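You operate a simulated robot arm through the tools that you are given. There is no shell and no other tool.

The job below is to be done with a simulated robot arm. You get a single attempt, and the scene is never put back.

TASK
Cap each length in the stand in its socket's colour.
Fine: clamp with the stand lever first, free it last; leave the grey cap. Where these are worked on the way, their far stop is far enough and under half their travel is too little: stand lever.

Only the result counts: the job must be done as asked and must still hold three seconds after the hand-in. Knocking over, shifting, dropping, spilling or breaking anything else fails it. Lids that push on must go on centred and level and be pressed home; caps that screw on are set level and turned clockwise until they are tight.

THE ROBOT
A 7-joint arm with a fingered hand, fixed in place. Base frame: the origin is at the foot of the arm, x ahead of it, y to its left, z up; the work surface is at about z = 850. Units: mm, rad, N and s.
With the tool pointing down near the work surface it reaches from about 200 to 760 mm from the base axis. Its first joint turns from -2.897 to 2.897 rad. Payload 4 kg.
The TCP is the grasp point between the finger pads, 28 mm short of the fingertips. In the tool frame z runs along the fingers and y along their closing line. The gripper opens to 168 mm. The gripper's body begins 79 mm behind the TCP. The gripper is a hand of 4 fingers: y runs from the thumb to the fingers, the wrist lies at [0, 0, -249] in the tool frame, and closing takes about 1.5 s.
Orientation is that of the tool frame in the base frame, as a unit quaternion [w, x, y, z]. With the fingers straight down and closing along the base's y, the tool's x points along the base's -x, its y along +y and its z along -z.

THE INTERFACE
- The arm moves only by the tool step_arm. Its argument "motion" is text: rows parted by semicolons, each of 7 numbers parted by spaces: the shift along the tool's x, y, z in units of 25 mm (1.0 is 25 mm), then the turn, a rotation vector about the tool's x, y, z in units of 4 degrees (1.0 is 4 degrees), then the gripper command, from -1 (shut) to 1 (fully open), values between in proportion. In form: x y z ax ay az hand; .... A call has 1 to 20 rows; each row shifts and turns the commanded pose from where the row before left it, along the tool's axes as they then stand. A call with a number of a shift or a turn outside -1 to 1 is refused whole. Each row takes 0.2 s and may step no farther than 50 mm and 0.15 rad from the row before; otherwise, or with a gripper value out of range, the whole call is refused. A pose out of reach is approached as far as the arm can. The call stops where the force on the tool passes 90 N (or 10 N more than at its start, if that is more) or the arm is blocked; 0.2 s more then pass. Each finger travels about 153 mm/s and halts on what it meets, pressing with about 30 N; the grip force reading is that of the motor and also rises with nothing between the fingers. The clock runs only during rows and for 0.2 s after the last one: add rows that do not move to give the fingers time. It gives the time, the measured TCP pose, the force on the tool (base axes), the opening and the grip force at its end, in the units of the frame above (readings bear some noise), with the torque about the TCP (base axes, N m) and any sound that the robot's microphone picked up.
- Cameras (640 x 400 px; columns grow to the right, rows downward): "scene" is fixed at [400, -648.7, 1509.3]; the picture's right is [0.86, 0.52, 0.00], its down [0.41, -0.68, -0.60] and it looks along [-0.31, 0.52, -0.80] (base axes); focal length 324 px, centre (320, 200). "wrist" rides on the gripper at [60, -60, -110] in the tool frame; the picture's right is [0.71, 0.71, 0.00], its down [-0.56, 0.56, -0.61] and it looks along [-0.43, 0.43, 0.79] (tool axes); focal length 265 px, centre (320, 200). There is no depth. A picture from a camera that has moved, and an enlarged one, comes with that camera's place and axes in the base frame and with its lens.
- grab_frame(camera): a new picture of that camera. It takes no simulated time.
- move_column(by): slides the trunk up (or, below 0, down) by that many mm; the arm rides with it, the base frame stays. It gives what a move gives, with no picture.
- set_grasp(shape): the hand has 4 fingers and takes this shape, open, in about a second: jaw (thumb against the fingers, like two jaws); tri (thumb and two fingers); tip (a fingertip pinch); poke (one finger out to press); point (the index stretched); flat (the hand flat); cup (the hand cupped); fist (a fist). The gripper value then closes the fingers along that shape, each until it touches; the sizes above hold for jaw. It gives what a move gives, with no picture.
- enlarge(camera, box): a new picture of the part [left, top, right, bottom] of that camera's present view, enlarged. It takes no simulated time.
- hand_in(): hands the job in; it is judged then, once.

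Nothing tells you positions but the pictures and the camera data. Unless the task says otherwise, let go and move clear before handing in.

The tools are called after "Request:" as name(argument=value, ...) on one line, values as JSON. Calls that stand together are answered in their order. step_arm: Moves the arm, as the interface text tells. Its arguments: {"type":"object","properties":{"motion":{"type":"string"}},"required":["motion"]} The other tools are called the same way: move_column (by) slides the trunk up or down; set_grasp (shape) gives the hand a shape; grab_frame (camera) takes a picture; enlarge (camera, box) takes an enlarged picture of a part of a camera's view; hand_in () hands the job in.

At the start:

```text
time_s: 0.0
tcp_pos: [253.0, -292.3, 1190.4]
ee_rot: [0.0, 0.0, 1.0, 0.001]
ft_force: [0.1, 0.0, -0.5]
ft_torque: [0.05, -0.04, 0.0]
opening: 167.9
grip_force: 0.0
shape: jaw
trunk travel left (down, up): [-525.0, 65.0]
```

scene: 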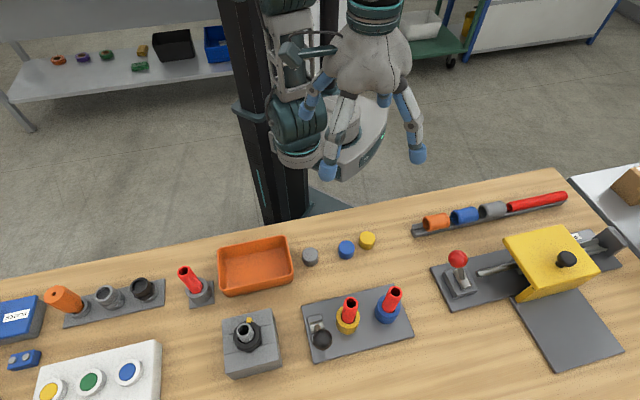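
wrist: 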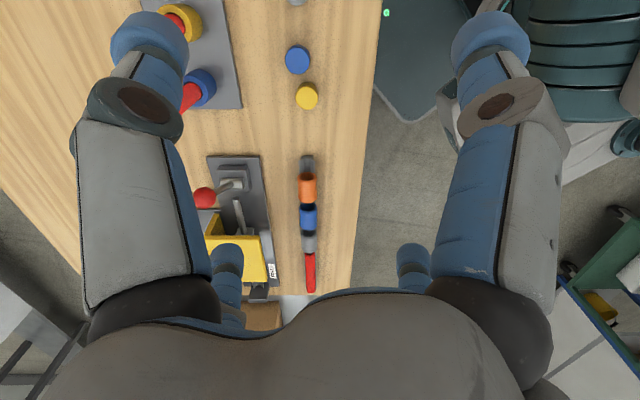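

I see a stand with a small black-knobbed lever and two red lengths in a yellow and a blue socket, with three caps (grey, blue, yellow) lying behind it. I'll look closer before moving.

Request:
enlarge(camera="scene", box=[290, 270, 430, 370])

Request:
enlarge(camera="scene", box=[290, 220, 400, 280])

Request:
enlarge(camera="scene", box=[160, 220, 440, 395])

```text
4.00 times, centred on (360, 320) of scene
camera zoom: at [400.0, -648.7, 1509.3], right [0.86, 0.52, 0.0], down [0.41, -0.68, -0.6], along [-0.31, 0.52, -0.8], focal length 1297 px, centre (160, -280)
```

zoom: 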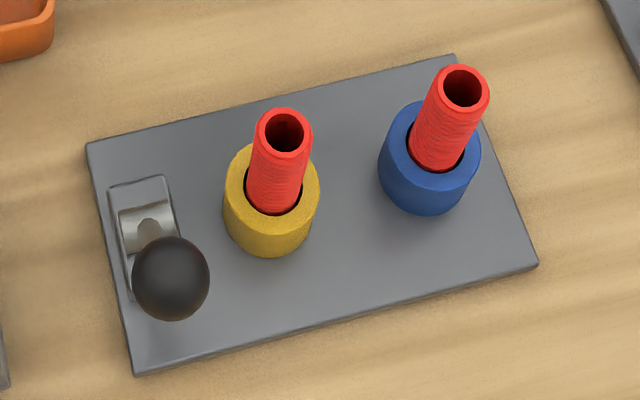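

```text
5.82 times, centred on (345, 250) of scene
camera zoom: at [400.0, -648.7, 1509.3], right [0.86, 0.52, 0.0], down [0.41, -0.68, -0.6], along [-0.31, 0.52, -0.8], focal length 1886 px, centre (174, -91)
```

zoom: 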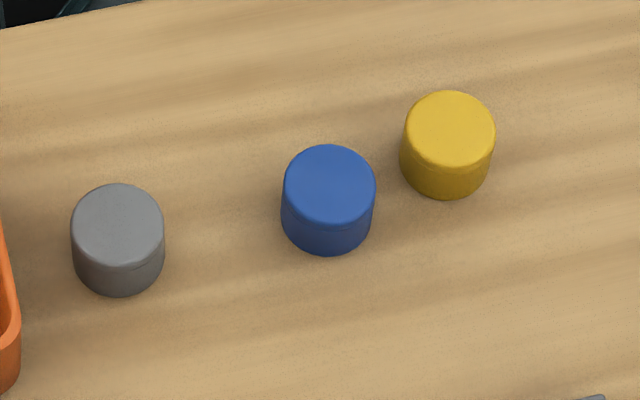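

```text
2.29 times, centred on (300, 308) of scene
camera zoom: at [400.0, -648.7, 1509.3], right [0.86, 0.52, 0.0], down [0.41, -0.68, -0.6], along [-0.31, 0.52, -0.8], focal length 741 px, centre (366, -46)
```

zoom: 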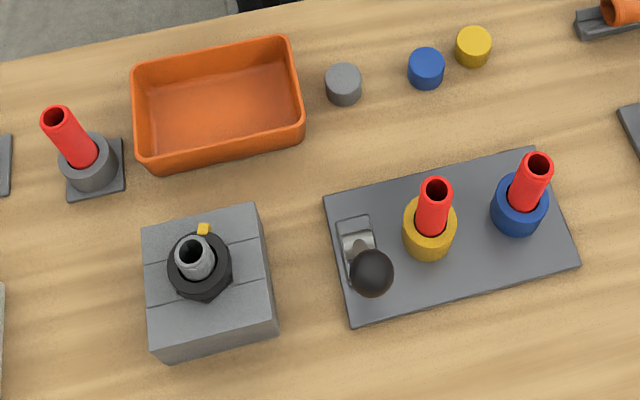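

I take the yellow cap to be near (300,-275), the blue near (272,-322) and the stand centred near (362,-447) turned about 45°. Next I look through the wrist camera to refine this and see how the hand is built.

Request:
enlarge(camera="wrist", box=[130, 0, 370, 150])

Request:
enlarge(camera="scene", box=[280, 60, 440, 190])

```text
2.67 times, centred on (250, 75) of wrist
camera zoom: at [193.9, -353.0, 1298.9], right [-0.71, 0.71, 0.0], down [0.56, 0.56, 0.61], along [0.43, 0.43, -0.79], focal length 708 px, centre (507, 533)
```

zoom: 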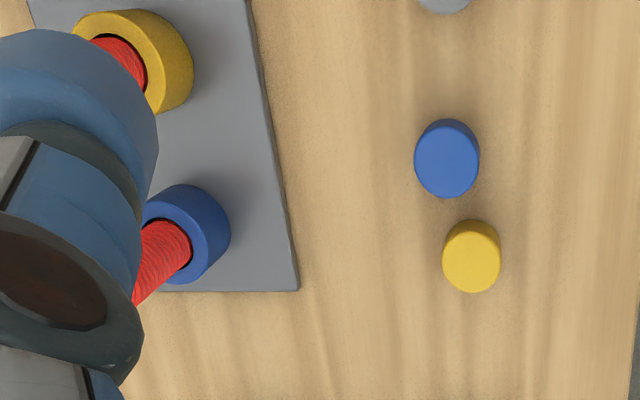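

```text
3.08 times, centred on (360, 125) of scene
camera zoom: at [400.0, -648.7, 1509.3], right [0.86, 0.52, 0.0], down [0.41, -0.68, -0.6], along [-0.31, 0.52, -0.8], focal length 998 px, centre (197, 431)
```

zoom: 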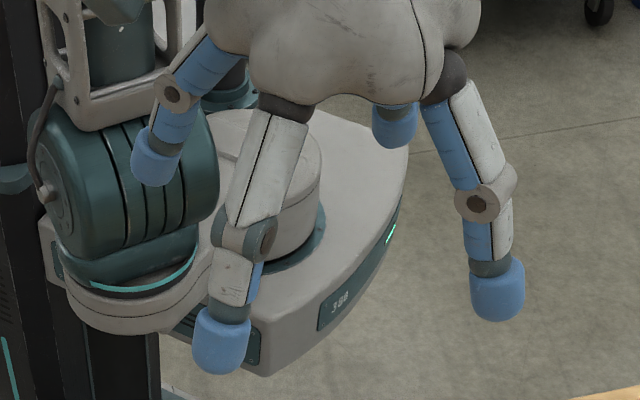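

The hand has four fingers spread around the palm. I'll close it in free air to see how the jaw fingers come together.

Request:
step_arm(motion="0 0 0 0 0 0 -0.5;0 0 0 0 0 0 -0.5;0 0 0 0 0 0 -0.5;0 0 0 0 0 0 -0.5;0 0 0 0 0 0 -0.5;0 0 0 0 0 0 -0.5")

Request:
grab_frame(camera="wrist")

Request:
grab_frame(camera="scene")

Request:
enlarge(camera="scene", box=[280, 60, 440, 190])

```text
time_s: 1.4
tcp_pos: [253.4, -293.4, 1189.4]
ee_rot: [0.0, 0.0, 1.0, 0.0]
ft_force: [0.5, 0.0, -0.3]
ft_torque: [0.02, 0.02, 0.02]
opening: 42.3
grip_force: 0.1
shape: jaw
trunk travel left (down, up): [-525.0, 65.0]
```

```text
taken
camera wrist: at [193.9, -353.0, 1298.9], right [-0.71, 0.71, 0.0], down [0.56, 0.56, 0.61], along [0.43, 0.43, -0.79], focal length 265 px, centre (320, 200)
```

wrist: 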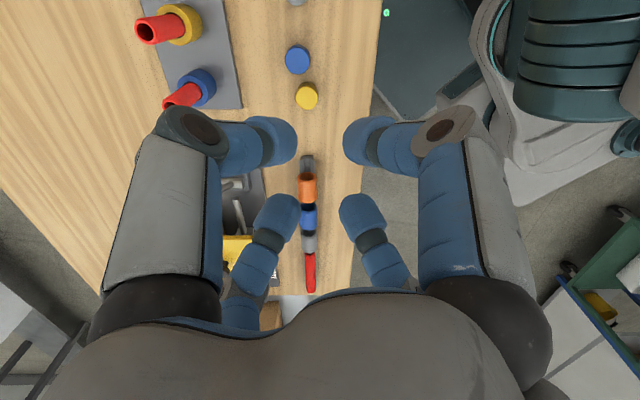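

```text
taken
```

scene: 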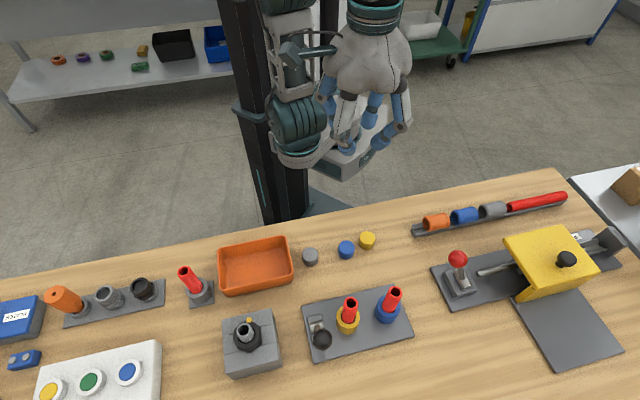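

```text
3.08 times, centred on (360, 125) of scene
camera zoom: at [400.0, -648.7, 1509.3], right [0.86, 0.52, 0.0], down [0.41, -0.68, -0.6], along [-0.31, 0.52, -0.8], focal length 998 px, centre (197, 431)
```

zoom: 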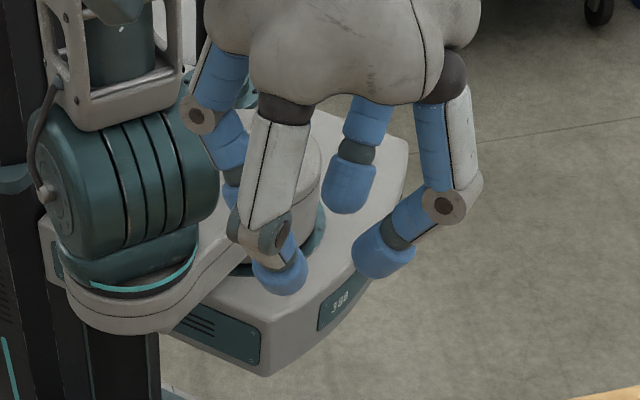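

The four fingers close radially around the TCP. I'll check the tip and tri shapes as well before choosing.

Request:
set_grasp(shape="tip")

Request:
step_arm(motion="0 0 0 0 0 0 -0.5;0 0 0 0 0 0 -0.5;0 0 0 0 0 0 -0.5;0 0 0 0 0 0 -0.5;0 0 0 0 0 0 -0.5;0 0 0 0 0 0 -0.5")

Request:
grab_frame(camera="wrist")

Request:
set_grasp(shape="tri")

Request:
step_arm(motion="0 0 0 0 0 0 -0.5;0 0 0 0 0 0 -0.5;0 0 0 0 0 0 -0.5;0 0 0 0 0 0 -0.5;0 0 0 0 0 0 -0.5;0 0 0 0 0 0 -0.5")

Request:
grab_frame(camera="wrist")

Request:
set_grasp(shape="fist")

Request:
grab_frame(camera="wrist")

Request:
set_grasp(shape="poke")

Request:
grab_frame(camera="wrist")

```text
time_s: 2.3
tcp_pos: [254.3, -291.8, 1190.2]
ee_rot: [0.0, 0.0, 1.0, 0.0]
ft_force: [-0.7, 0.1, -0.2]
ft_torque: [0.02, -0.01, 0.0]
opening: 168.0
grip_force: 0.1
shape: tip
trunk travel left (down, up): [-525.0, 65.0]
```

```text
time_s: 3.7
tcp_pos: [253.5, -292.7, 1189.6]
ee_rot: [-0.001, 0.0, 1.0, 0.0]
ft_force: [-0.2, -0.1, 0.2]
ft_torque: [0.0, 0.0, 0.04]
opening: 42.1
grip_force: 0.2
shape: tip
trunk travel left (down, up): [-525.0, 65.0]
```

```text
taken
camera wrist: at [193.9, -353.0, 1298.9], right [-0.71, 0.71, 0.0], down [0.56, 0.56, 0.61], along [0.43, 0.43, -0.79], focal length 265 px, centre (320, 200)
```

wrist: 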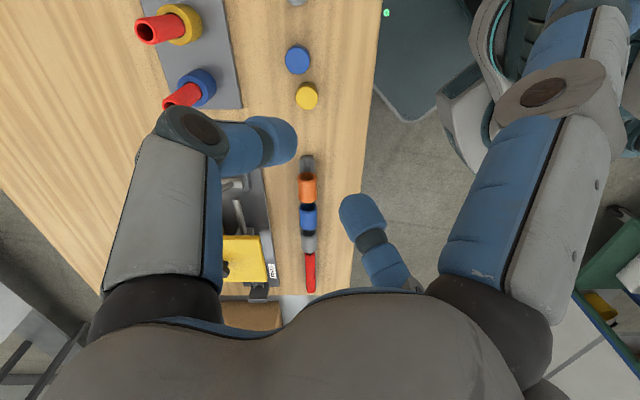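

```text
time_s: 4.6
tcp_pos: [254.0, -292.3, 1188.4]
ee_rot: [0.001, 0.0, 1.0, 0.001]
ft_force: [0.5, 0.5, 0.1]
ft_torque: [-0.01, 0.0, -0.03]
opening: 168.1
grip_force: 0.0
shape: tri
trunk travel left (down, up): [-525.0, 65.0]
```

```text
time_s: 6.0
tcp_pos: [253.9, -290.6, 1189.7]
ee_rot: [0.001, 0.0, 1.0, 0.0]
ft_force: [0.9, -0.1, -0.7]
ft_torque: [0.0, -0.01, 0.0]
opening: 42.2
grip_force: 0.1
shape: tri
trunk travel left (down, up): [-525.0, 65.0]
```

```text
taken
camera wrist: at [193.9, -353.0, 1298.9], right [-0.71, 0.71, 0.0], down [0.56, 0.56, 0.61], along [0.43, 0.43, -0.79], focal length 265 px, centre (320, 200)
```

wrist: 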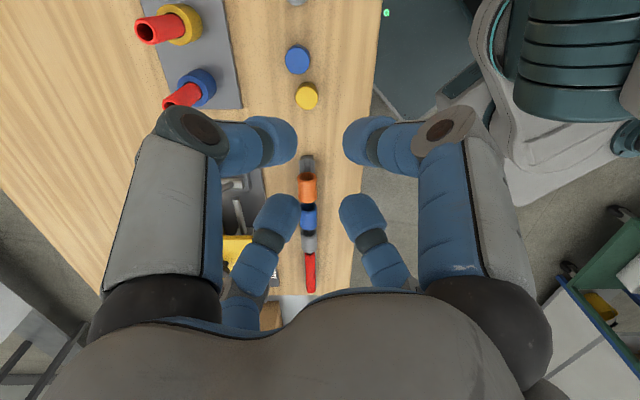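

```text
time_s: 6.9
tcp_pos: [253.1, -291.3, 1190.0]
ee_rot: [0.0, 0.0, 1.0, 0.0]
ft_force: [-0.1, -0.3, -0.5]
ft_torque: [0.02, -0.02, -0.01]
opening: 0.0
grip_force: 0.0
shape: fist
trunk travel left (down, up): [-525.0, 65.0]
```

```text
taken
camera wrist: at [193.9, -353.0, 1298.9], right [-0.71, 0.71, 0.0], down [0.56, 0.56, 0.61], along [0.43, 0.43, -0.79], focal length 265 px, centre (320, 200)
```

wrist: 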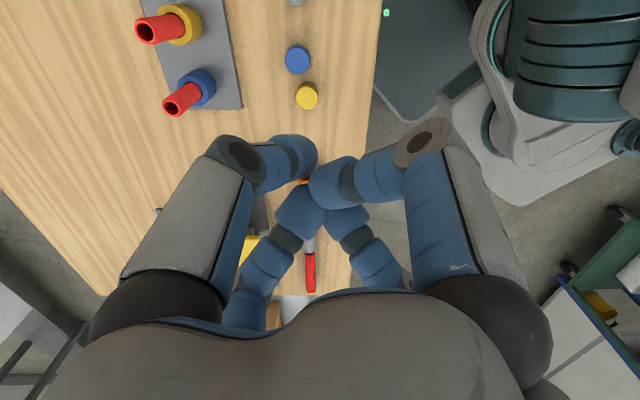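

```text
time_s: 7.8
tcp_pos: [253.1, -292.2, 1190.5]
ee_rot: [0.001, 0.0, 1.0, 0.0]
ft_force: [0.1, 0.8, -0.8]
ft_torque: [0.0, 0.03, 0.02]
opening: 0.2
grip_force: 0.1
shape: poke
trunk travel left (down, up): [-525.0, 65.0]
```

```text
taken
camera wrist: at [193.9, -353.0, 1298.9], right [-0.71, 0.71, 0.0], down [0.56, 0.56, 0.61], along [0.43, 0.43, -0.79], focal length 265 px, centre (320, 200)
```

wrist: 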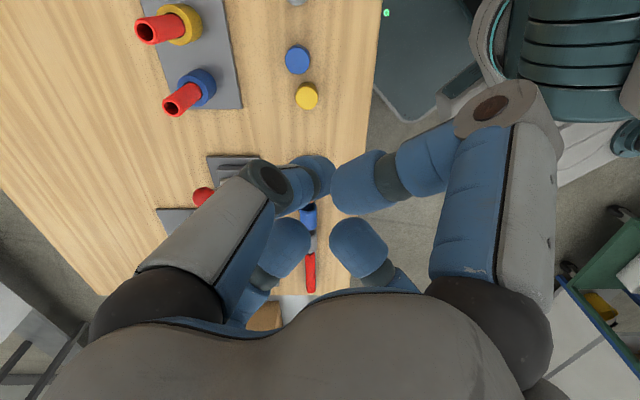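

Jaw closes all four fingers onto the centre, which suits the caps; the fist suits pushing the lever. I now move above the stand to look at it with the wrist camera.

Request:
set_grasp(shape="fist")

Request:
step_arm(motion="-0.49 -0.83 0.45 0 0 0 -1;-0.49 -0.83 0.45 0 0 0 -1;-0.49 -0.83 0.45 0 0 0 -1;-0.49 -0.83 0.45 0 0 0 -1;-0.49 -0.83 0.45 0 0 0 -1;-0.49 -0.83 0.45 0 0 0 -1;-0.49 -0.83 0.45 0 0 0 -1;-0.49 -0.83 0.45 0 0 0 -1;0 0 0 0 0 0 -1;0 0 0 0 0 0 -1")

Request:
grab_frame(camera="wrist")

Request:
grab_frame(camera="scene")

```text
time_s: 8.7
tcp_pos: [253.3, -291.3, 1190.1]
ee_rot: [0.0, 0.001, 1.0, 0.001]
ft_force: [-0.3, 0.2, -0.1]
ft_torque: [-0.04, -0.02, 0.02]
opening: 0.0
grip_force: 0.0
shape: fist
trunk travel left (down, up): [-525.0, 65.0]
```

```text
time_s: 10.9
tcp_pos: [352.1, -457.6, 1099.3]
ee_rot: [0.0, 0.0, 1.0, 0.001]
ft_force: [0.4, 0.8, 0.7]
ft_torque: [-0.04, 0.0, 0.01]
opening: 0.1
grip_force: 0.2
shape: fist
trunk travel left (down, up): [-525.0, 65.0]
```

```text
taken
camera wrist: at [292.1, -518.7, 1209.4], right [-0.71, 0.71, 0.0], down [0.56, 0.56, 0.61], along [0.43, 0.43, -0.79], focal length 265 px, centre (320, 200)
```

wrist: 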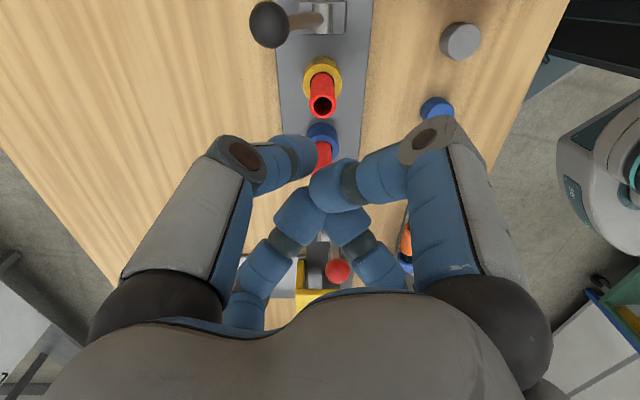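

```text
taken
```

scene: 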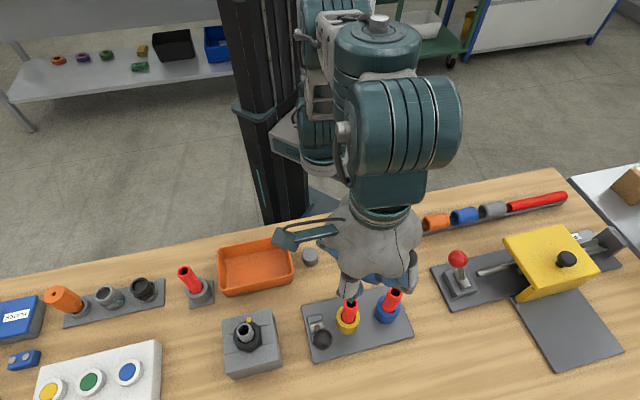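

The knob triangulates to about (334,-533,951), leaning away from the robot off a pivot near (297,-495); the tubes top out near z 960 at about (346,-460) and (405,-400). I go round to the far side of the knob with the fist and look before pushing.

Request:
step_arm(motion="-0.187 -0.9 0 0 0 0 -1;-0.187 -0.9 0 0 0 0 -1;-0.187 -0.9 0 0 0 0 -1;-0.187 -0.9 0 0 0 0 -1;-0.187 -0.9 0 0 0 0 -1;-0.187 -0.9 0 0 0 0 -1;0 0 0.8 0 0 0 -1;0 0 0.8 0 0 0 -1;0 0 0.8 0 0 0 -1;0 0 0.8 0 0 0 -1;0 0 0 0 0 0 -1")

Request:
grab_frame(camera="wrist")

Request:
grab_frame(camera="scene")

```text
time_s: 13.3
tcp_pos: [362.5, -550.2, 1019.3]
ee_rot: [-0.001, 0.0, 1.0, -0.001]
ft_force: [0.6, -0.1, 1.2]
ft_torque: [-0.01, 0.04, 0.0]
opening: 0.3
grip_force: 0.1
shape: fist
out of reach, approached as far as the arm can: row 4, 5, 6
trunk travel left (down, up): [-525.0, 65.0]
```

```text
taken
camera wrist: at [303.1, -610.9, 1128.2], right [-0.71, 0.71, 0.0], down [0.56, 0.56, 0.61], along [0.43, 0.43, -0.79], focal length 265 px, centre (320, 200)
```

wrist: 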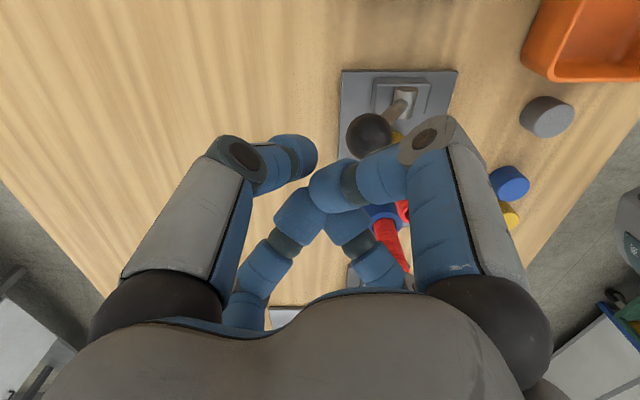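

```text
taken
```

scene: 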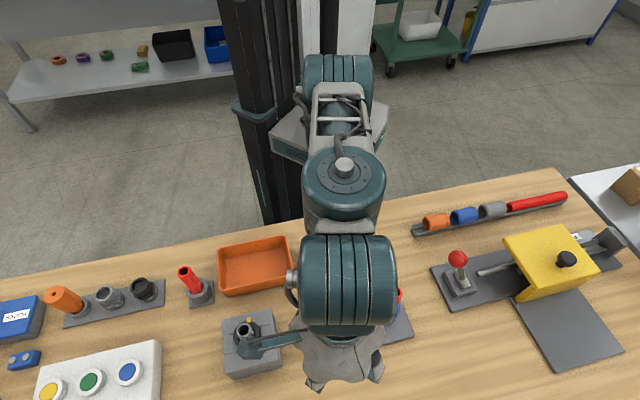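

The knob position is confirmed at about (334,-532,951). I need a bit more clearance outward before going down.

Request:
step_arm(motion="-0.35 -0.75 0.2 0 0 0 -1;-0.35 -0.75 0.2 0 0 0 -1;-0.1 -0.2 0.2 0 0 0 -1;0 0 0 0 0 0 -1")

Request:
grab_frame(camera="wrist")

```text
time_s: 14.3
tcp_pos: [381.9, -592.7, 1004.2]
ee_rot: [-0.001, 0.0, 1.0, 0.0]
ft_force: [-0.2, 0.1, -0.3]
ft_torque: [0.04, 0.02, 0.04]
opening: 0.0
grip_force: 0.1
shape: fist
trunk travel left (down, up): [-525.0, 65.0]
```

```text
taken
camera wrist: at [322.8, -654.5, 1112.8], right [-0.71, 0.71, 0.0], down [0.56, 0.56, 0.61], along [0.43, 0.43, -0.79], focal length 265 px, centre (320, 200)
```

wrist: 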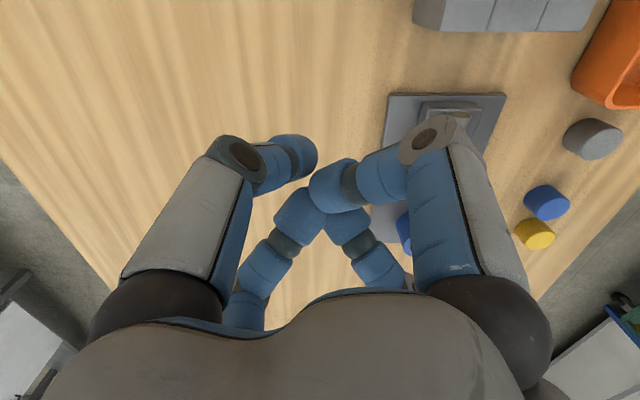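

The hand is clear outside of the knob. I go down to z≈960 and start pushing along the stand's short side toward the robot.

Request:
step_arm(motion="0 0 0.88 0 0 0 -1;0 0 0.88 0 0 0 -1;0.4 0.4 0 0 0 0 -1;0.4 0.4 0 0 0 0 -1;0.4 0.4 0 0 0 0 -1;0.4 0.4 0 0 0 0 -1")

Request:
grab_frame(camera="wrist")

Request:
enlarge(camera="scene", box=[260, 260, 420, 400])

```text
time_s: 15.7
tcp_pos: [344.9, -551.2, 958.3]
ee_rot: [0.0, 0.0, 1.0, 0.0]
ft_force: [2.3, 0.8, 2.1]
ft_torque: [0.02, -0.01, -0.07]
opening: 0.0
grip_force: 0.1
shape: fist
trunk travel left (down, up): [-525.0, 65.0]
```

```text
taken
camera wrist: at [284.8, -612.9, 1068.4], right [-0.71, 0.71, 0.0], down [0.56, 0.56, 0.61], along [0.43, 0.43, -0.79], focal length 265 px, centre (320, 200)
```

wrist: 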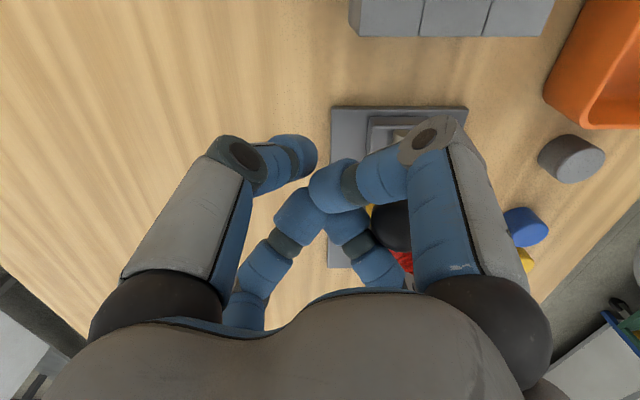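

```text
2.86 times, centred on (340, 330) of scene
camera zoom: at [400.0, -648.7, 1509.3], right [0.86, 0.52, 0.0], down [0.41, -0.68, -0.6], along [-0.31, 0.52, -0.8], focal length 926 px, centre (263, -171)
```

zoom: 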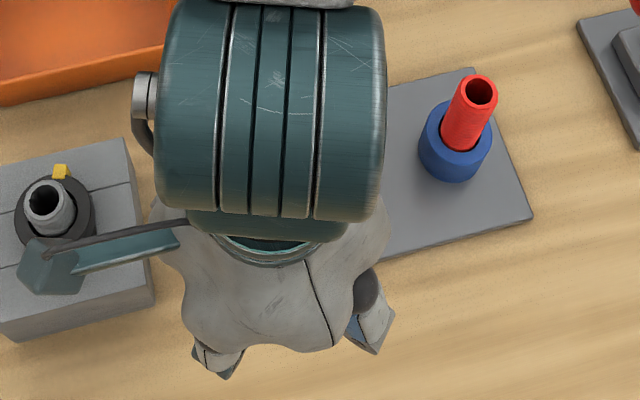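

The knob sits in the notch between two fingers and the force is small. I keep pushing.

Request:
step_arm(motion="0.4 0.4 0 0 0 0 -1;0.4 0.4 0 0 0 0 -1;0.4 0.4 0 0 0 0 -1")

Request:
grab_frame(camera="wrist")

```text
time_s: 16.5
tcp_pos: [313.4, -521.3, 959.0]
ee_rot: [0.0, 0.0, 1.0, 0.0]
ft_force: [1.2, 0.8, 0.6]
ft_torque: [0.01, 0.0, 0.0]
opening: 0.1
grip_force: 0.1
shape: fist
trunk travel left (down, up): [-525.0, 65.0]
```

```text
taken
camera wrist: at [253.1, -581.7, 1068.7], right [-0.71, 0.71, 0.0], down [0.56, 0.56, 0.61], along [0.43, 0.43, -0.79], focal length 265 px, centre (320, 200)
```

wrist: 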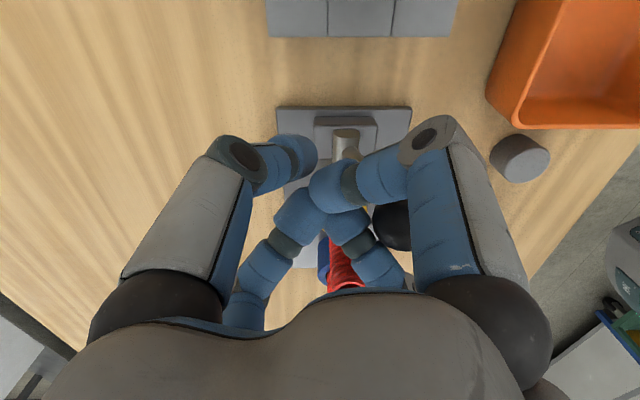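

The lever is swinging over with the hand. I continue toward its far stop.

Request:
step_arm(motion="0.4 0.4 0 0 0 0 -1;0.4 0.4 0 0 0 0 -1;0.4 0.4 0 0 0 0 -1")

Request:
grab_frame(camera="wrist")

Request:
grab_frame(camera="scene")

```text
time_s: 17.3
tcp_pos: [295.4, -496.7, 962.0]
ee_rot: [0.003, -0.007, 1.0, -0.009]
ft_force: [53.9, -26.7, 13.1]
ft_torque: [0.39, 0.26, -1.09]
opening: 0.2
grip_force: 0.1
shape: fist
trunk travel left (down, up): [-525.0, 65.0]
```

```text
taken
camera wrist: at [235.5, -557.5, 1071.0], right [-0.72, 0.7, -0.02], down [0.55, 0.58, 0.61], along [0.43, 0.43, -0.79], focal length 265 px, centre (320, 200)
```

wrist: 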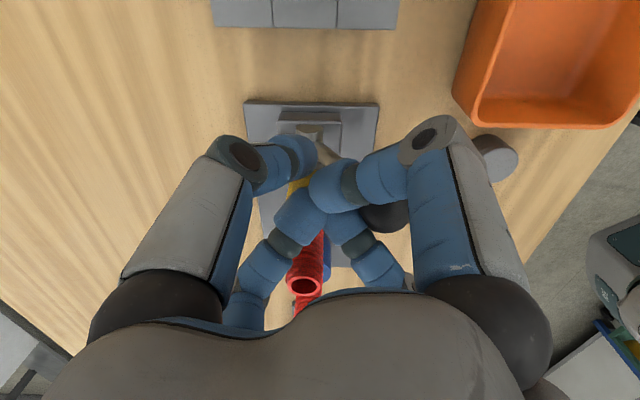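

```text
taken
```

scene: 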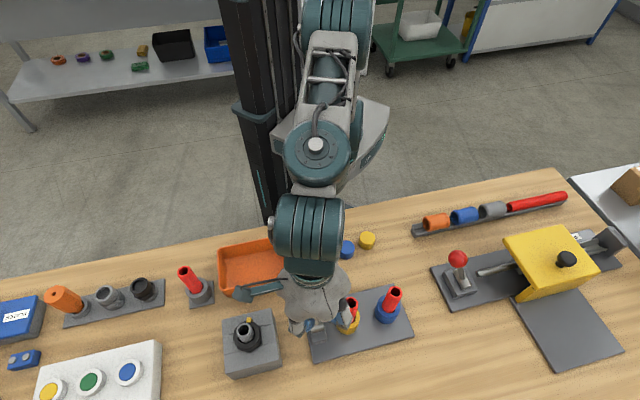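

The force rose to about 57 N against the push, so the lever seems to be at its stop. I back off, lift away and look at it.

Request:
step_arm(motion="-0.6 -0.6 0 0 0 0 -1;-0.6 -0.6 0 0 0 0 -1;0 0 -0.8 0 0 0 -1;0 0 -0.8 0 0 0 -1;0 0 -0.8 0 0 0 -1;0 0 -0.8 0 0 0 -1;0 0 0 0 0 0 -1")

Request:
grab_frame(camera="wrist")

Request:
grab_frame(camera="scene")

```text
time_s: 18.9
tcp_pos: [313.0, -522.4, 1038.4]
ee_rot: [0.0, 0.0, 1.0, 0.0]
ft_force: [-0.4, -0.3, -0.3]
ft_torque: [0.01, -0.03, -0.03]
opening: 0.0
grip_force: 0.0
shape: fist
trunk travel left (down, up): [-525.0, 65.0]
```

```text
taken
camera wrist: at [253.3, -584.0, 1148.0], right [-0.71, 0.71, 0.0], down [0.56, 0.56, 0.61], along [0.43, 0.43, -0.79], focal length 265 px, centre (320, 200)
```

wrist: 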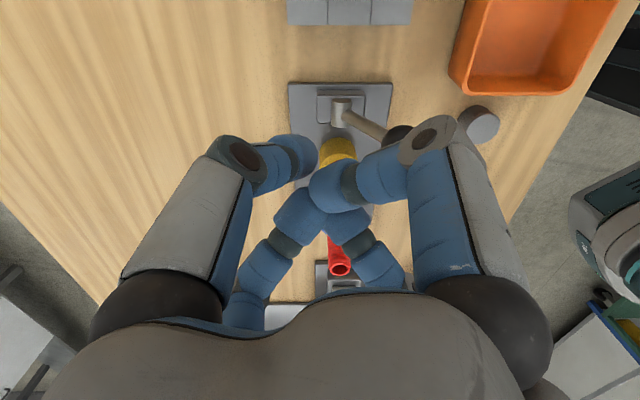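

```text
taken
```

scene: 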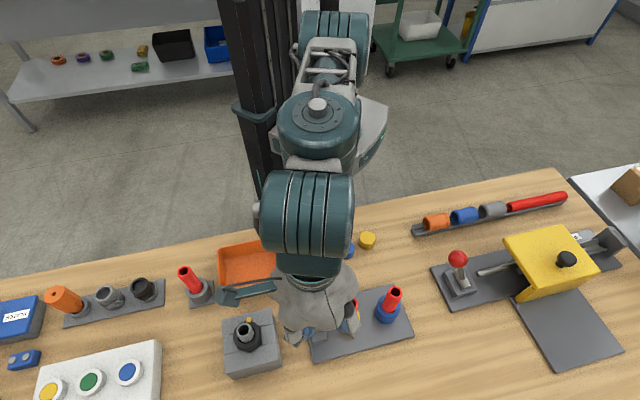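

The lever now leans toward the robot. I go back over the stand for an unobstructed view to verify its angle.

Request:
step_arm(motion="0 0 -0.8 0 0 0 -1;0 0 -0.8 0 0 0 -1;-0.3 0.5 -0.4 0 0 0 -1;-0.3 0.5 0 0 0 0 -1;-0.3 0.5 0 0 0 0 -1;-0.3 0.5 0 0 0 0 -1;0 0.2 0 0 0 0 -1;0 0 0 0 0 0 -1")

Request:
enlarge(camera="wrist", box=[200, 0, 440, 150])

Request:
enlarge(camera="scene", box=[290, 270, 430, 370])

```text
time_s: 20.7
tcp_pos: [343.0, -467.0, 1088.3]
ee_rot: [0.0, 0.0, 1.0, -0.001]
ft_force: [-0.9, -0.2, -0.2]
ft_torque: [0.0, 0.02, -0.03]
opening: 0.0
grip_force: 0.1
shape: fist
trunk travel left (down, up): [-525.0, 65.0]
```

```text
2.67 times, centred on (320, 75) of wrist
camera zoom: at [283.4, -527.9, 1198.0], right [-0.71, 0.71, 0.0], down [0.56, 0.56, 0.61], along [0.43, 0.43, -0.79], focal length 708 px, centre (320, 533)
```

zoom: 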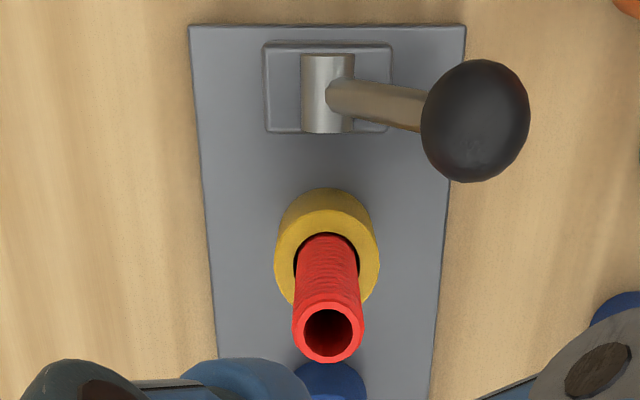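

```text
4.00 times, centred on (360, 320) of scene
camera zoom: at [400.0, -648.7, 1509.3], right [0.86, 0.52, 0.0], down [0.41, -0.68, -0.6], along [-0.31, 0.52, -0.8], focal length 1297 px, centre (160, -280)
```

zoom: 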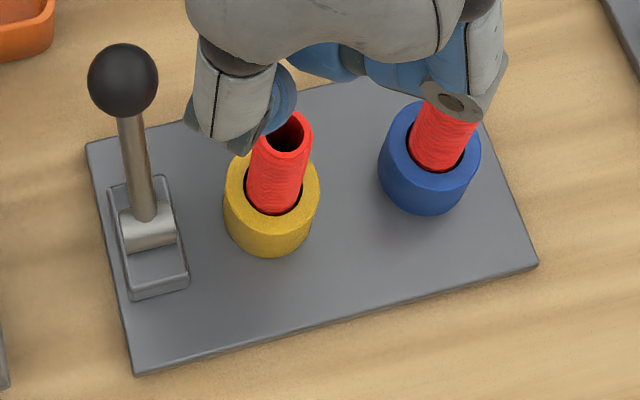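

The new knob position (273,-471,950) mirrors the old one exactly, so the lever is at its far stop and the stand is clamped. Next I open the hand to jaw and move above the yellow cap near (299,-276).

Request:
set_grasp(shape="jaw")

Request:
step_arm(motion="0.176 0.762 0 0 0 0 0.2;0.176 0.762 0 0 0 0 0.2;0.176 0.762 0 0 0 0 0.2;0.176 0.762 0 0 0 0 0.2;0.176 0.762 0 0 0 0 0.2;0.176 0.762 0 0 0 0 0.2;0.176 0.762 0 0 0 0 0.2;0.176 0.762 0 0 0 0 0.2;0.176 0.762 0 0 0 0 0.2;0.176 0.762 0 0 0 0 0.2;0 0 0 0 0 0 0.2")

Request:
grab_frame(camera="wrist")

Request:
enlarge(camera="scene", box=[290, 270, 430, 370])

```text
time_s: 21.6
tcp_pos: [342.4, -466.3, 1089.6]
ee_rot: [0.0, 0.0, 1.0, 0.0]
ft_force: [-0.3, 0.7, 0.1]
ft_torque: [0.01, 0.03, 0.01]
opening: 167.9
grip_force: 0.0
shape: jaw
trunk travel left (down, up): [-525.0, 65.0]
```

```text
time_s: 24.0
tcp_pos: [296.8, -276.0, 1087.1]
ee_rot: [0.0, 0.0, 1.0, 0.0]
ft_force: [-0.1, -0.3, 0.2]
ft_torque: [-0.02, 0.0, 0.0]
opening: 101.6
grip_force: 0.1
shape: jaw
trunk travel left (down, up): [-525.0, 65.0]
```

```text
taken
camera wrist: at [239.0, -337.4, 1196.3], right [-0.71, 0.71, 0.0], down [0.56, 0.56, 0.61], along [0.43, 0.43, -0.79], focal length 265 px, centre (320, 200)
```

wrist: 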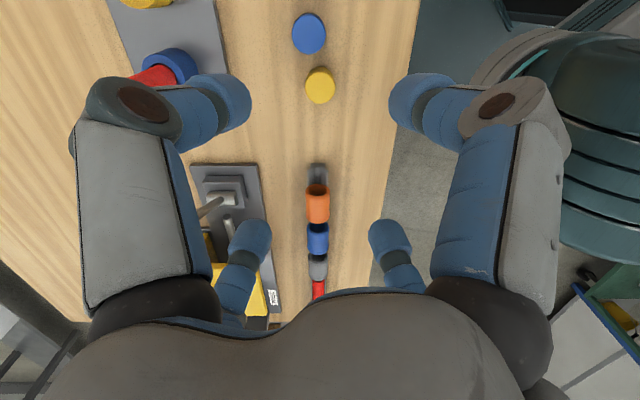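

```text
4.00 times, centred on (360, 320) of scene
camera zoom: at [400.0, -648.7, 1509.3], right [0.86, 0.52, 0.0], down [0.41, -0.68, -0.6], along [-0.31, 0.52, -0.8], focal length 1297 px, centre (160, -280)
```

zoom: 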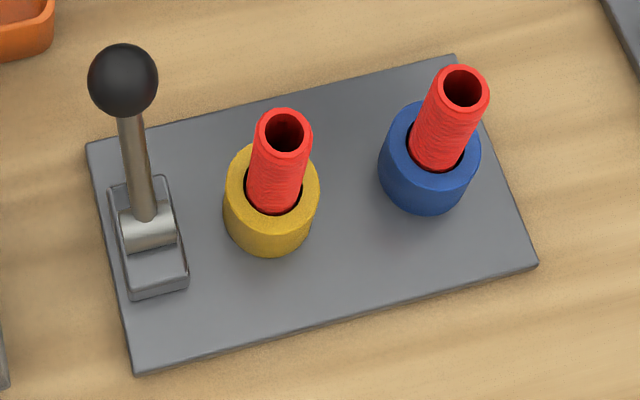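

The stand is unmoved and the yellow cap lies between the fingers. I zoom in on the caps to fix their centres.

Request:
enlarge(camera="wrist", box=[270, 0, 370, 120])

```text
3.33 times, centred on (320, 60) of wrist
camera zoom: at [239.0, -337.4, 1196.3], right [-0.71, 0.71, 0.0], down [0.56, 0.56, 0.61], along [0.43, 0.43, -0.79], focal length 885 px, centre (320, 667)
```

zoom: 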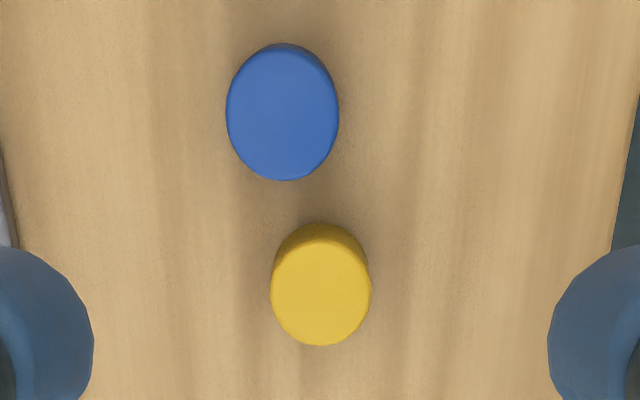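

Yellow centre ≈ (299.3,-276.4), blue ≈ (271,-322.7), cap tops at about z 872, both about 35 mm wide. I turn the hand counter-clockwise first, both to fit the fingers past the blue cap and to have clockwise range for screwing.

Request:
step_arm(motion="0 0 0 0 0 -1 0.2;0 0 0 0 0 -1 0.2;0 0 0 0 0 -1 0.2;0 0 0 0 0 -1 0.2;0 0 0 0 0 -1 0.2;0 0 0 0 0 -1 0.2;0 0 0 0 0 -1 0.2;0 0 0 0 0 -1 0.2;0 0 0 0 0 -1 0.2;0 0 0 0 0 -1 0.2;0 0 0 0 0 -1 0.2;0 0 0 0 0 -1 0.2;0 0 0 0 0 -1 0.2;0 0 0 0 0 -1 0.2;0 0 0 0 0 -1 0.2;0 0 0 0 0 -1 0.2;0 0 0 0 0 -1 0.2;0 0 0 0 0 -1 0.2;0 0 0 0 0 -1 0.2;0 0 0 0 0 -1 0.2")

Request:
step_arm(motion="0 0 0 0 0 -1 0.2;0 0 0 0 0 -1 0.2;0 0 0 0 0 -1 0.2;0 0 0 0 0 -1 0.2;0 0 0 0 0 -1 0.2;0 0 0 0 0 -0.92 0.2;0 0 0 0 0 0 0.2")

Request:
grab_frame(camera="wrist")

Request:
grab_frame(camera="scene")

```text
time_s: 28.2
tcp_pos: [299.9, -276.6, 1088.6]
ee_rot: [0.0, -0.643, 0.766, 0.0]
ft_force: [0.5, 0.1, -0.4]
ft_torque: [0.04, 0.0, -0.01]
opening: 101.3
grip_force: 0.2
shape: jaw
trunk travel left (down, up): [-525.0, 65.0]
```

```text
time_s: 29.8
tcp_pos: [298.8, -275.6, 1090.4]
ee_rot: [0.0, 0.787, -0.617, -0.001]
ft_force: [-0.5, 0.2, 0.7]
ft_torque: [0.01, 0.01, 0.01]
opening: 101.5
grip_force: 0.1
shape: jaw
trunk travel left (down, up): [-525.0, 65.0]
```

```text
taken
camera wrist: at [372.3, -321.6, 1199.9], right [-0.52, -0.85, 0.0], down [-0.67, 0.41, 0.62], along [-0.53, 0.32, -0.79], focal length 265 px, centre (320, 200)
```

wrist: 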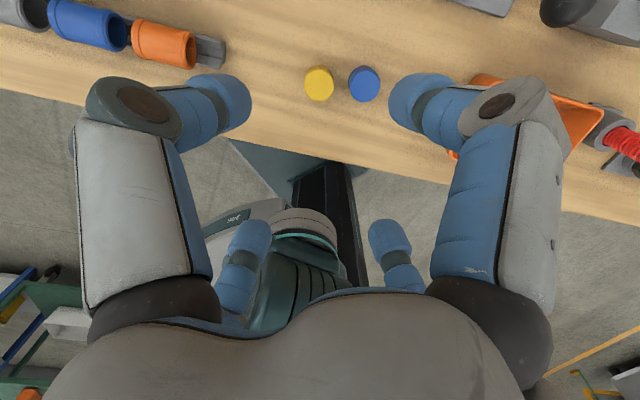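

```text
taken
```

scene: 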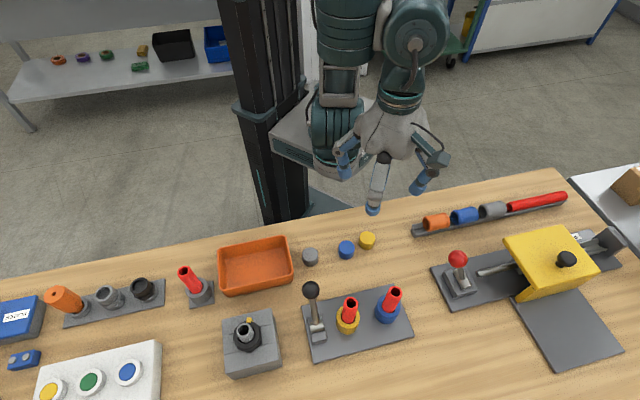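

The rotation is fine. From this opposite viewpoint I zoom on the caps again to average the estimates.

Request:
enlarge(camera="wrist", box=[280, 40, 400, 120])

```text
5.00 times, centred on (340, 80) of wrist
camera zoom: at [372.3, -321.6, 1199.9], right [-0.52, -0.85, 0.0], down [-0.67, 0.41, 0.62], along [-0.53, 0.32, -0.79], focal length 1327 px, centre (220, 800)
```

zoom: 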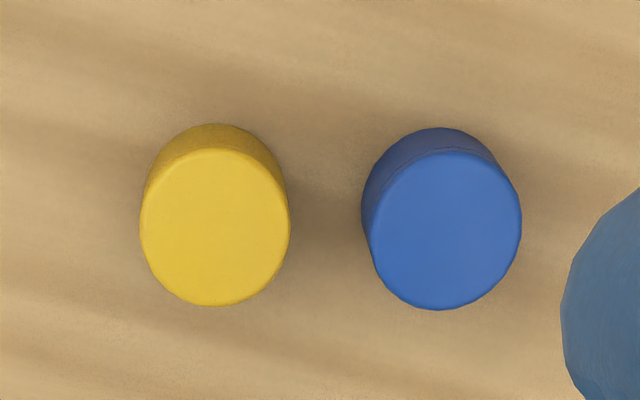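

Estimates agree: yellow at (299.6,-276.4), blue at (271.2,-322.6). I descend over the yellow cap with the fingers partly open.

Request:
step_arm(motion="0 0 0.84 0 0 0 -0.1;0 0 0.84 0 0 0 -0.1;0 0 0.84 0 0 0 -0.1;0 0 0.84 0 0 0 -0.1;0 0 0.84 0 0 0 -0.1;0 0 0.84 0 0 0 -0.1;0 0 0.84 0 0 0 -0.1;0 0 0.84 0 0 0 -0.1;0 0 0.84 0 0 0 -0.1;0 0 0 0 0 0 -0.1")

Request:
grab_frame(camera="wrist")

Request:
enlarge(camera="scene", box=[300, 170, 440, 280])

```text
time_s: 31.2
tcp_pos: [353.9, -250.4, 999.5]
ee_rot: [0.0, 0.847, -0.531, 0.0]
ft_force: [1.1, 0.7, 0.3]
ft_torque: [-0.01, 0.01, 0.04]
opening: 75.7
grip_force: 0.0
shape: jaw
out of reach, approached as far as the arm can: row 1, 2, 3
trunk travel left (down, up): [-525.0, 65.0]
stopped in row 6: the arm was blocked; the commanded pose is now the measured one
```

```text
taken
camera wrist: at [436.1, -278.2, 1109.0], right [-0.33, -0.94, 0.0], down [-0.75, 0.26, 0.61], along [-0.58, 0.2, -0.79], focal length 265 px, centre (320, 200)
```

wrist: 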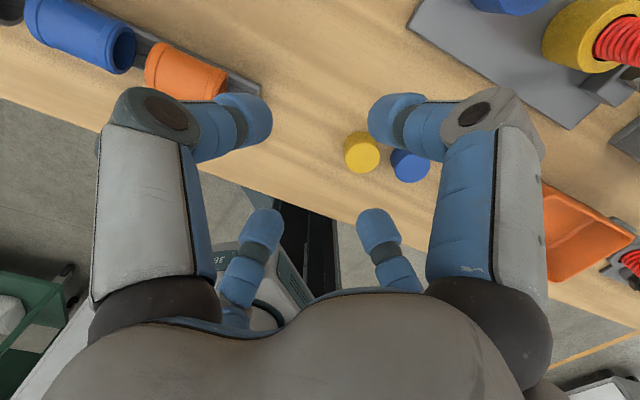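

```text
3.64 times, centred on (370, 225) of scene
camera zoom: at [400.0, -648.7, 1509.3], right [0.86, 0.52, 0.0], down [0.41, -0.68, -0.6], along [-0.31, 0.52, -0.8], focal length 1179 px, centre (138, 109)
```

zoom: 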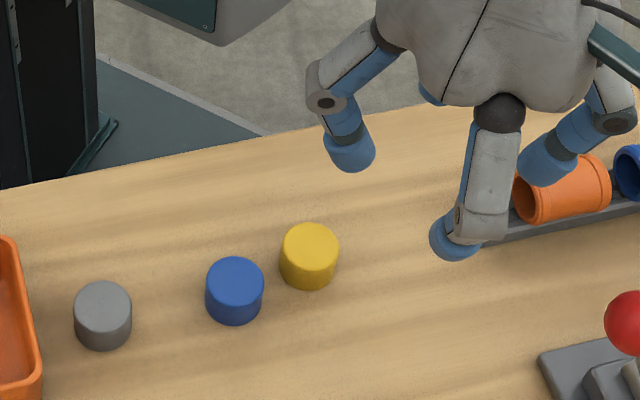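

The arm drifted off at a joint limit (nothing was touched), so that much counter-clockwise turn is too far here. I go up again and turn back to the gentler 14° orientation.

Request:
step_arm(motion="0 0 -0.8 0 0 0 -0.1;0 0 -0.8 0 0 0 -0.1;0 0 -0.8 0 0 1 -0.1;0 0 0 0 0 1 -0.1;0 0 0 0 0 1 -0.1;0 0 0 0 0 1 -0.1;0 0 0 0 0 1 -0.1;0 0 0 0 0 1 -0.1;0 0 0 0 0 1 -0.1;0 0 0 0 0 1 -0.1;0 0 0 0 0 1 -0.1;0 0 0 0 0 1 -0.1;0 0 0 0 0 1 -0.1;0 0 0 0 0 1 -0.1;0 0 0 0 0 1 -0.1;0 0 0 0 0 1 -0.1")

Request:
grab_frame(camera="scene")

```text
time_s: 34.6
tcp_pos: [350.4, -250.5, 1060.5]
ee_rot: [0.001, -0.496, 0.868, -0.001]
ft_force: [-0.8, 0.4, 0.2]
ft_torque: [0.02, -0.02, -0.01]
opening: 75.7
grip_force: 0.0
shape: jaw
trunk travel left (down, up): [-525.0, 65.0]
```

```text
taken
```

scene: 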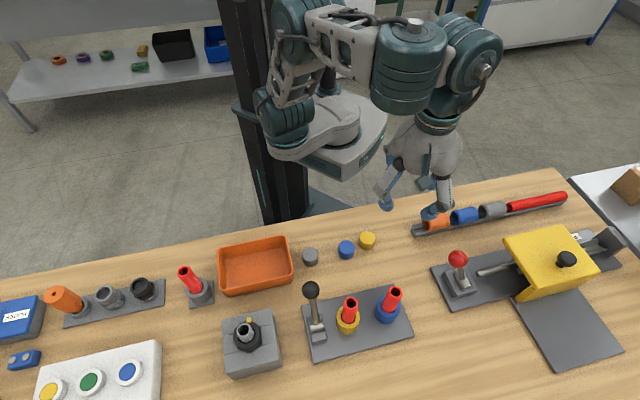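

Request:
step_arm(motion="0 0 -0.5 0 0 1 -0.1;0 0 -0.5 0 0 1 -0.1;0 0 0 0 0 1 -0.1;0 0 0 0 0 1 -0.1;0 0 0 0 0 1 -0.1;0 0 0 0 0 1 -0.1;0 0 0 0 0 1 -0.1;0 0 0 0 0 1 -0.1;0 0 0 0 0 1 -0.1;0 0 0 0 0 1 -0.1;0 0 0 0 0 1 -0.1;0 0 0 0 0 0.45 -0.1;0.74 -0.175 0 0 0 0 -0.1;0.74 -0.175 0 0 0 0 -0.1;0.74 -0.175 0 0 0 0 -0.1;0 0 0 0 0 0 -0.1")

Request:
grab_frame(camera="scene")

Request:
grab_frame(camera="wrist")

```text
time_s: 38.0
tcp_pos: [297.7, -275.9, 1084.8]
ee_rot: [0.002, -0.12, 0.993, -0.001]
ft_force: [0.2, -0.4, -0.3]
ft_torque: [0.01, -0.03, 0.01]
opening: 75.6
grip_force: 0.1
shape: jaw
trunk travel left (down, up): [-525.0, 65.0]
```

```text
taken
```

scene: 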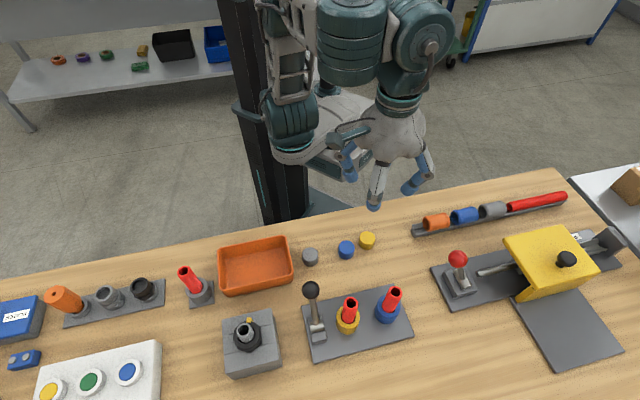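

```text
taken
camera wrist: at [253.9, -349.5, 1194.2], right [-0.86, 0.52, 0.0], down [0.41, 0.68, 0.61], along [0.32, 0.52, -0.79], focal length 265 px, centre (320, 200)
```

wrist: 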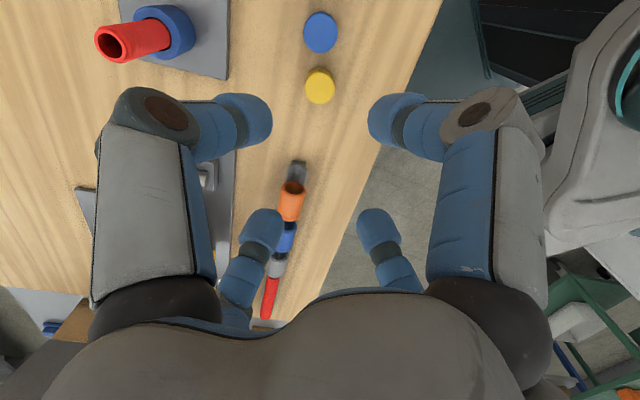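

At this orientation the arm is fine above the cap. I lower it with the trunk, which keeps the arm's joints as they are.

Request:
move_column(by=-150)

Request:
grab_frame(camera="wrist")

Request:
enlarge(camera="scene", box=[300, 170, 440, 280])

```text
time_s: 39.7
tcp_pos: [299.3, -275.3, 935.3]
ee_rot: [0.001, -0.12, 0.993, 0.0]
ft_force: [0.0, -0.2, -0.1]
ft_torque: [-0.02, 0.01, 0.02]
opening: 75.8
grip_force: 0.1
shape: jaw
trunk travel left (down, up): [-375.0, 215.0]
```

```text
taken
camera wrist: at [254.1, -349.4, 1044.2], right [-0.86, 0.52, 0.0], down [0.41, 0.68, 0.61], along [0.32, 0.52, -0.79], focal length 265 px, centre (320, 200)
```

wrist: 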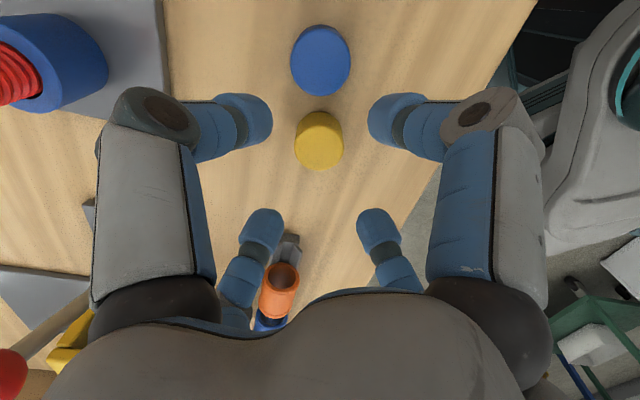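

```text
3.64 times, centred on (370, 225) of scene
camera zoom: at [400.0, -648.7, 1509.3], right [0.86, 0.52, 0.0], down [0.41, -0.68, -0.6], along [-0.31, 0.52, -0.8], focal length 1179 px, centre (138, 109)
```

zoom: 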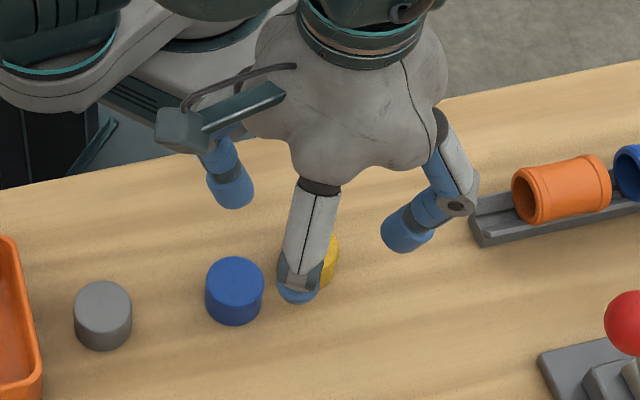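

Request:
enlarge(camera="wrist", box=[260, 20, 380, 180])

```text
2.50 times, centred on (320, 100) of wrist
camera zoom: at [254.1, -349.4, 1044.2], right [-0.86, 0.52, 0.0], down [0.41, 0.68, 0.61], along [0.32, 0.52, -0.79], focal length 664 px, centre (320, 450)
```

zoom: 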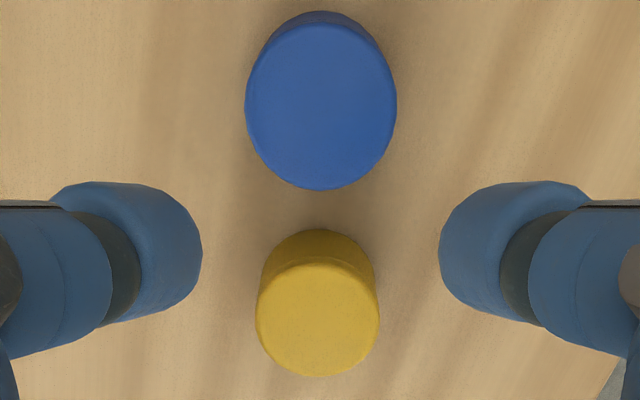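

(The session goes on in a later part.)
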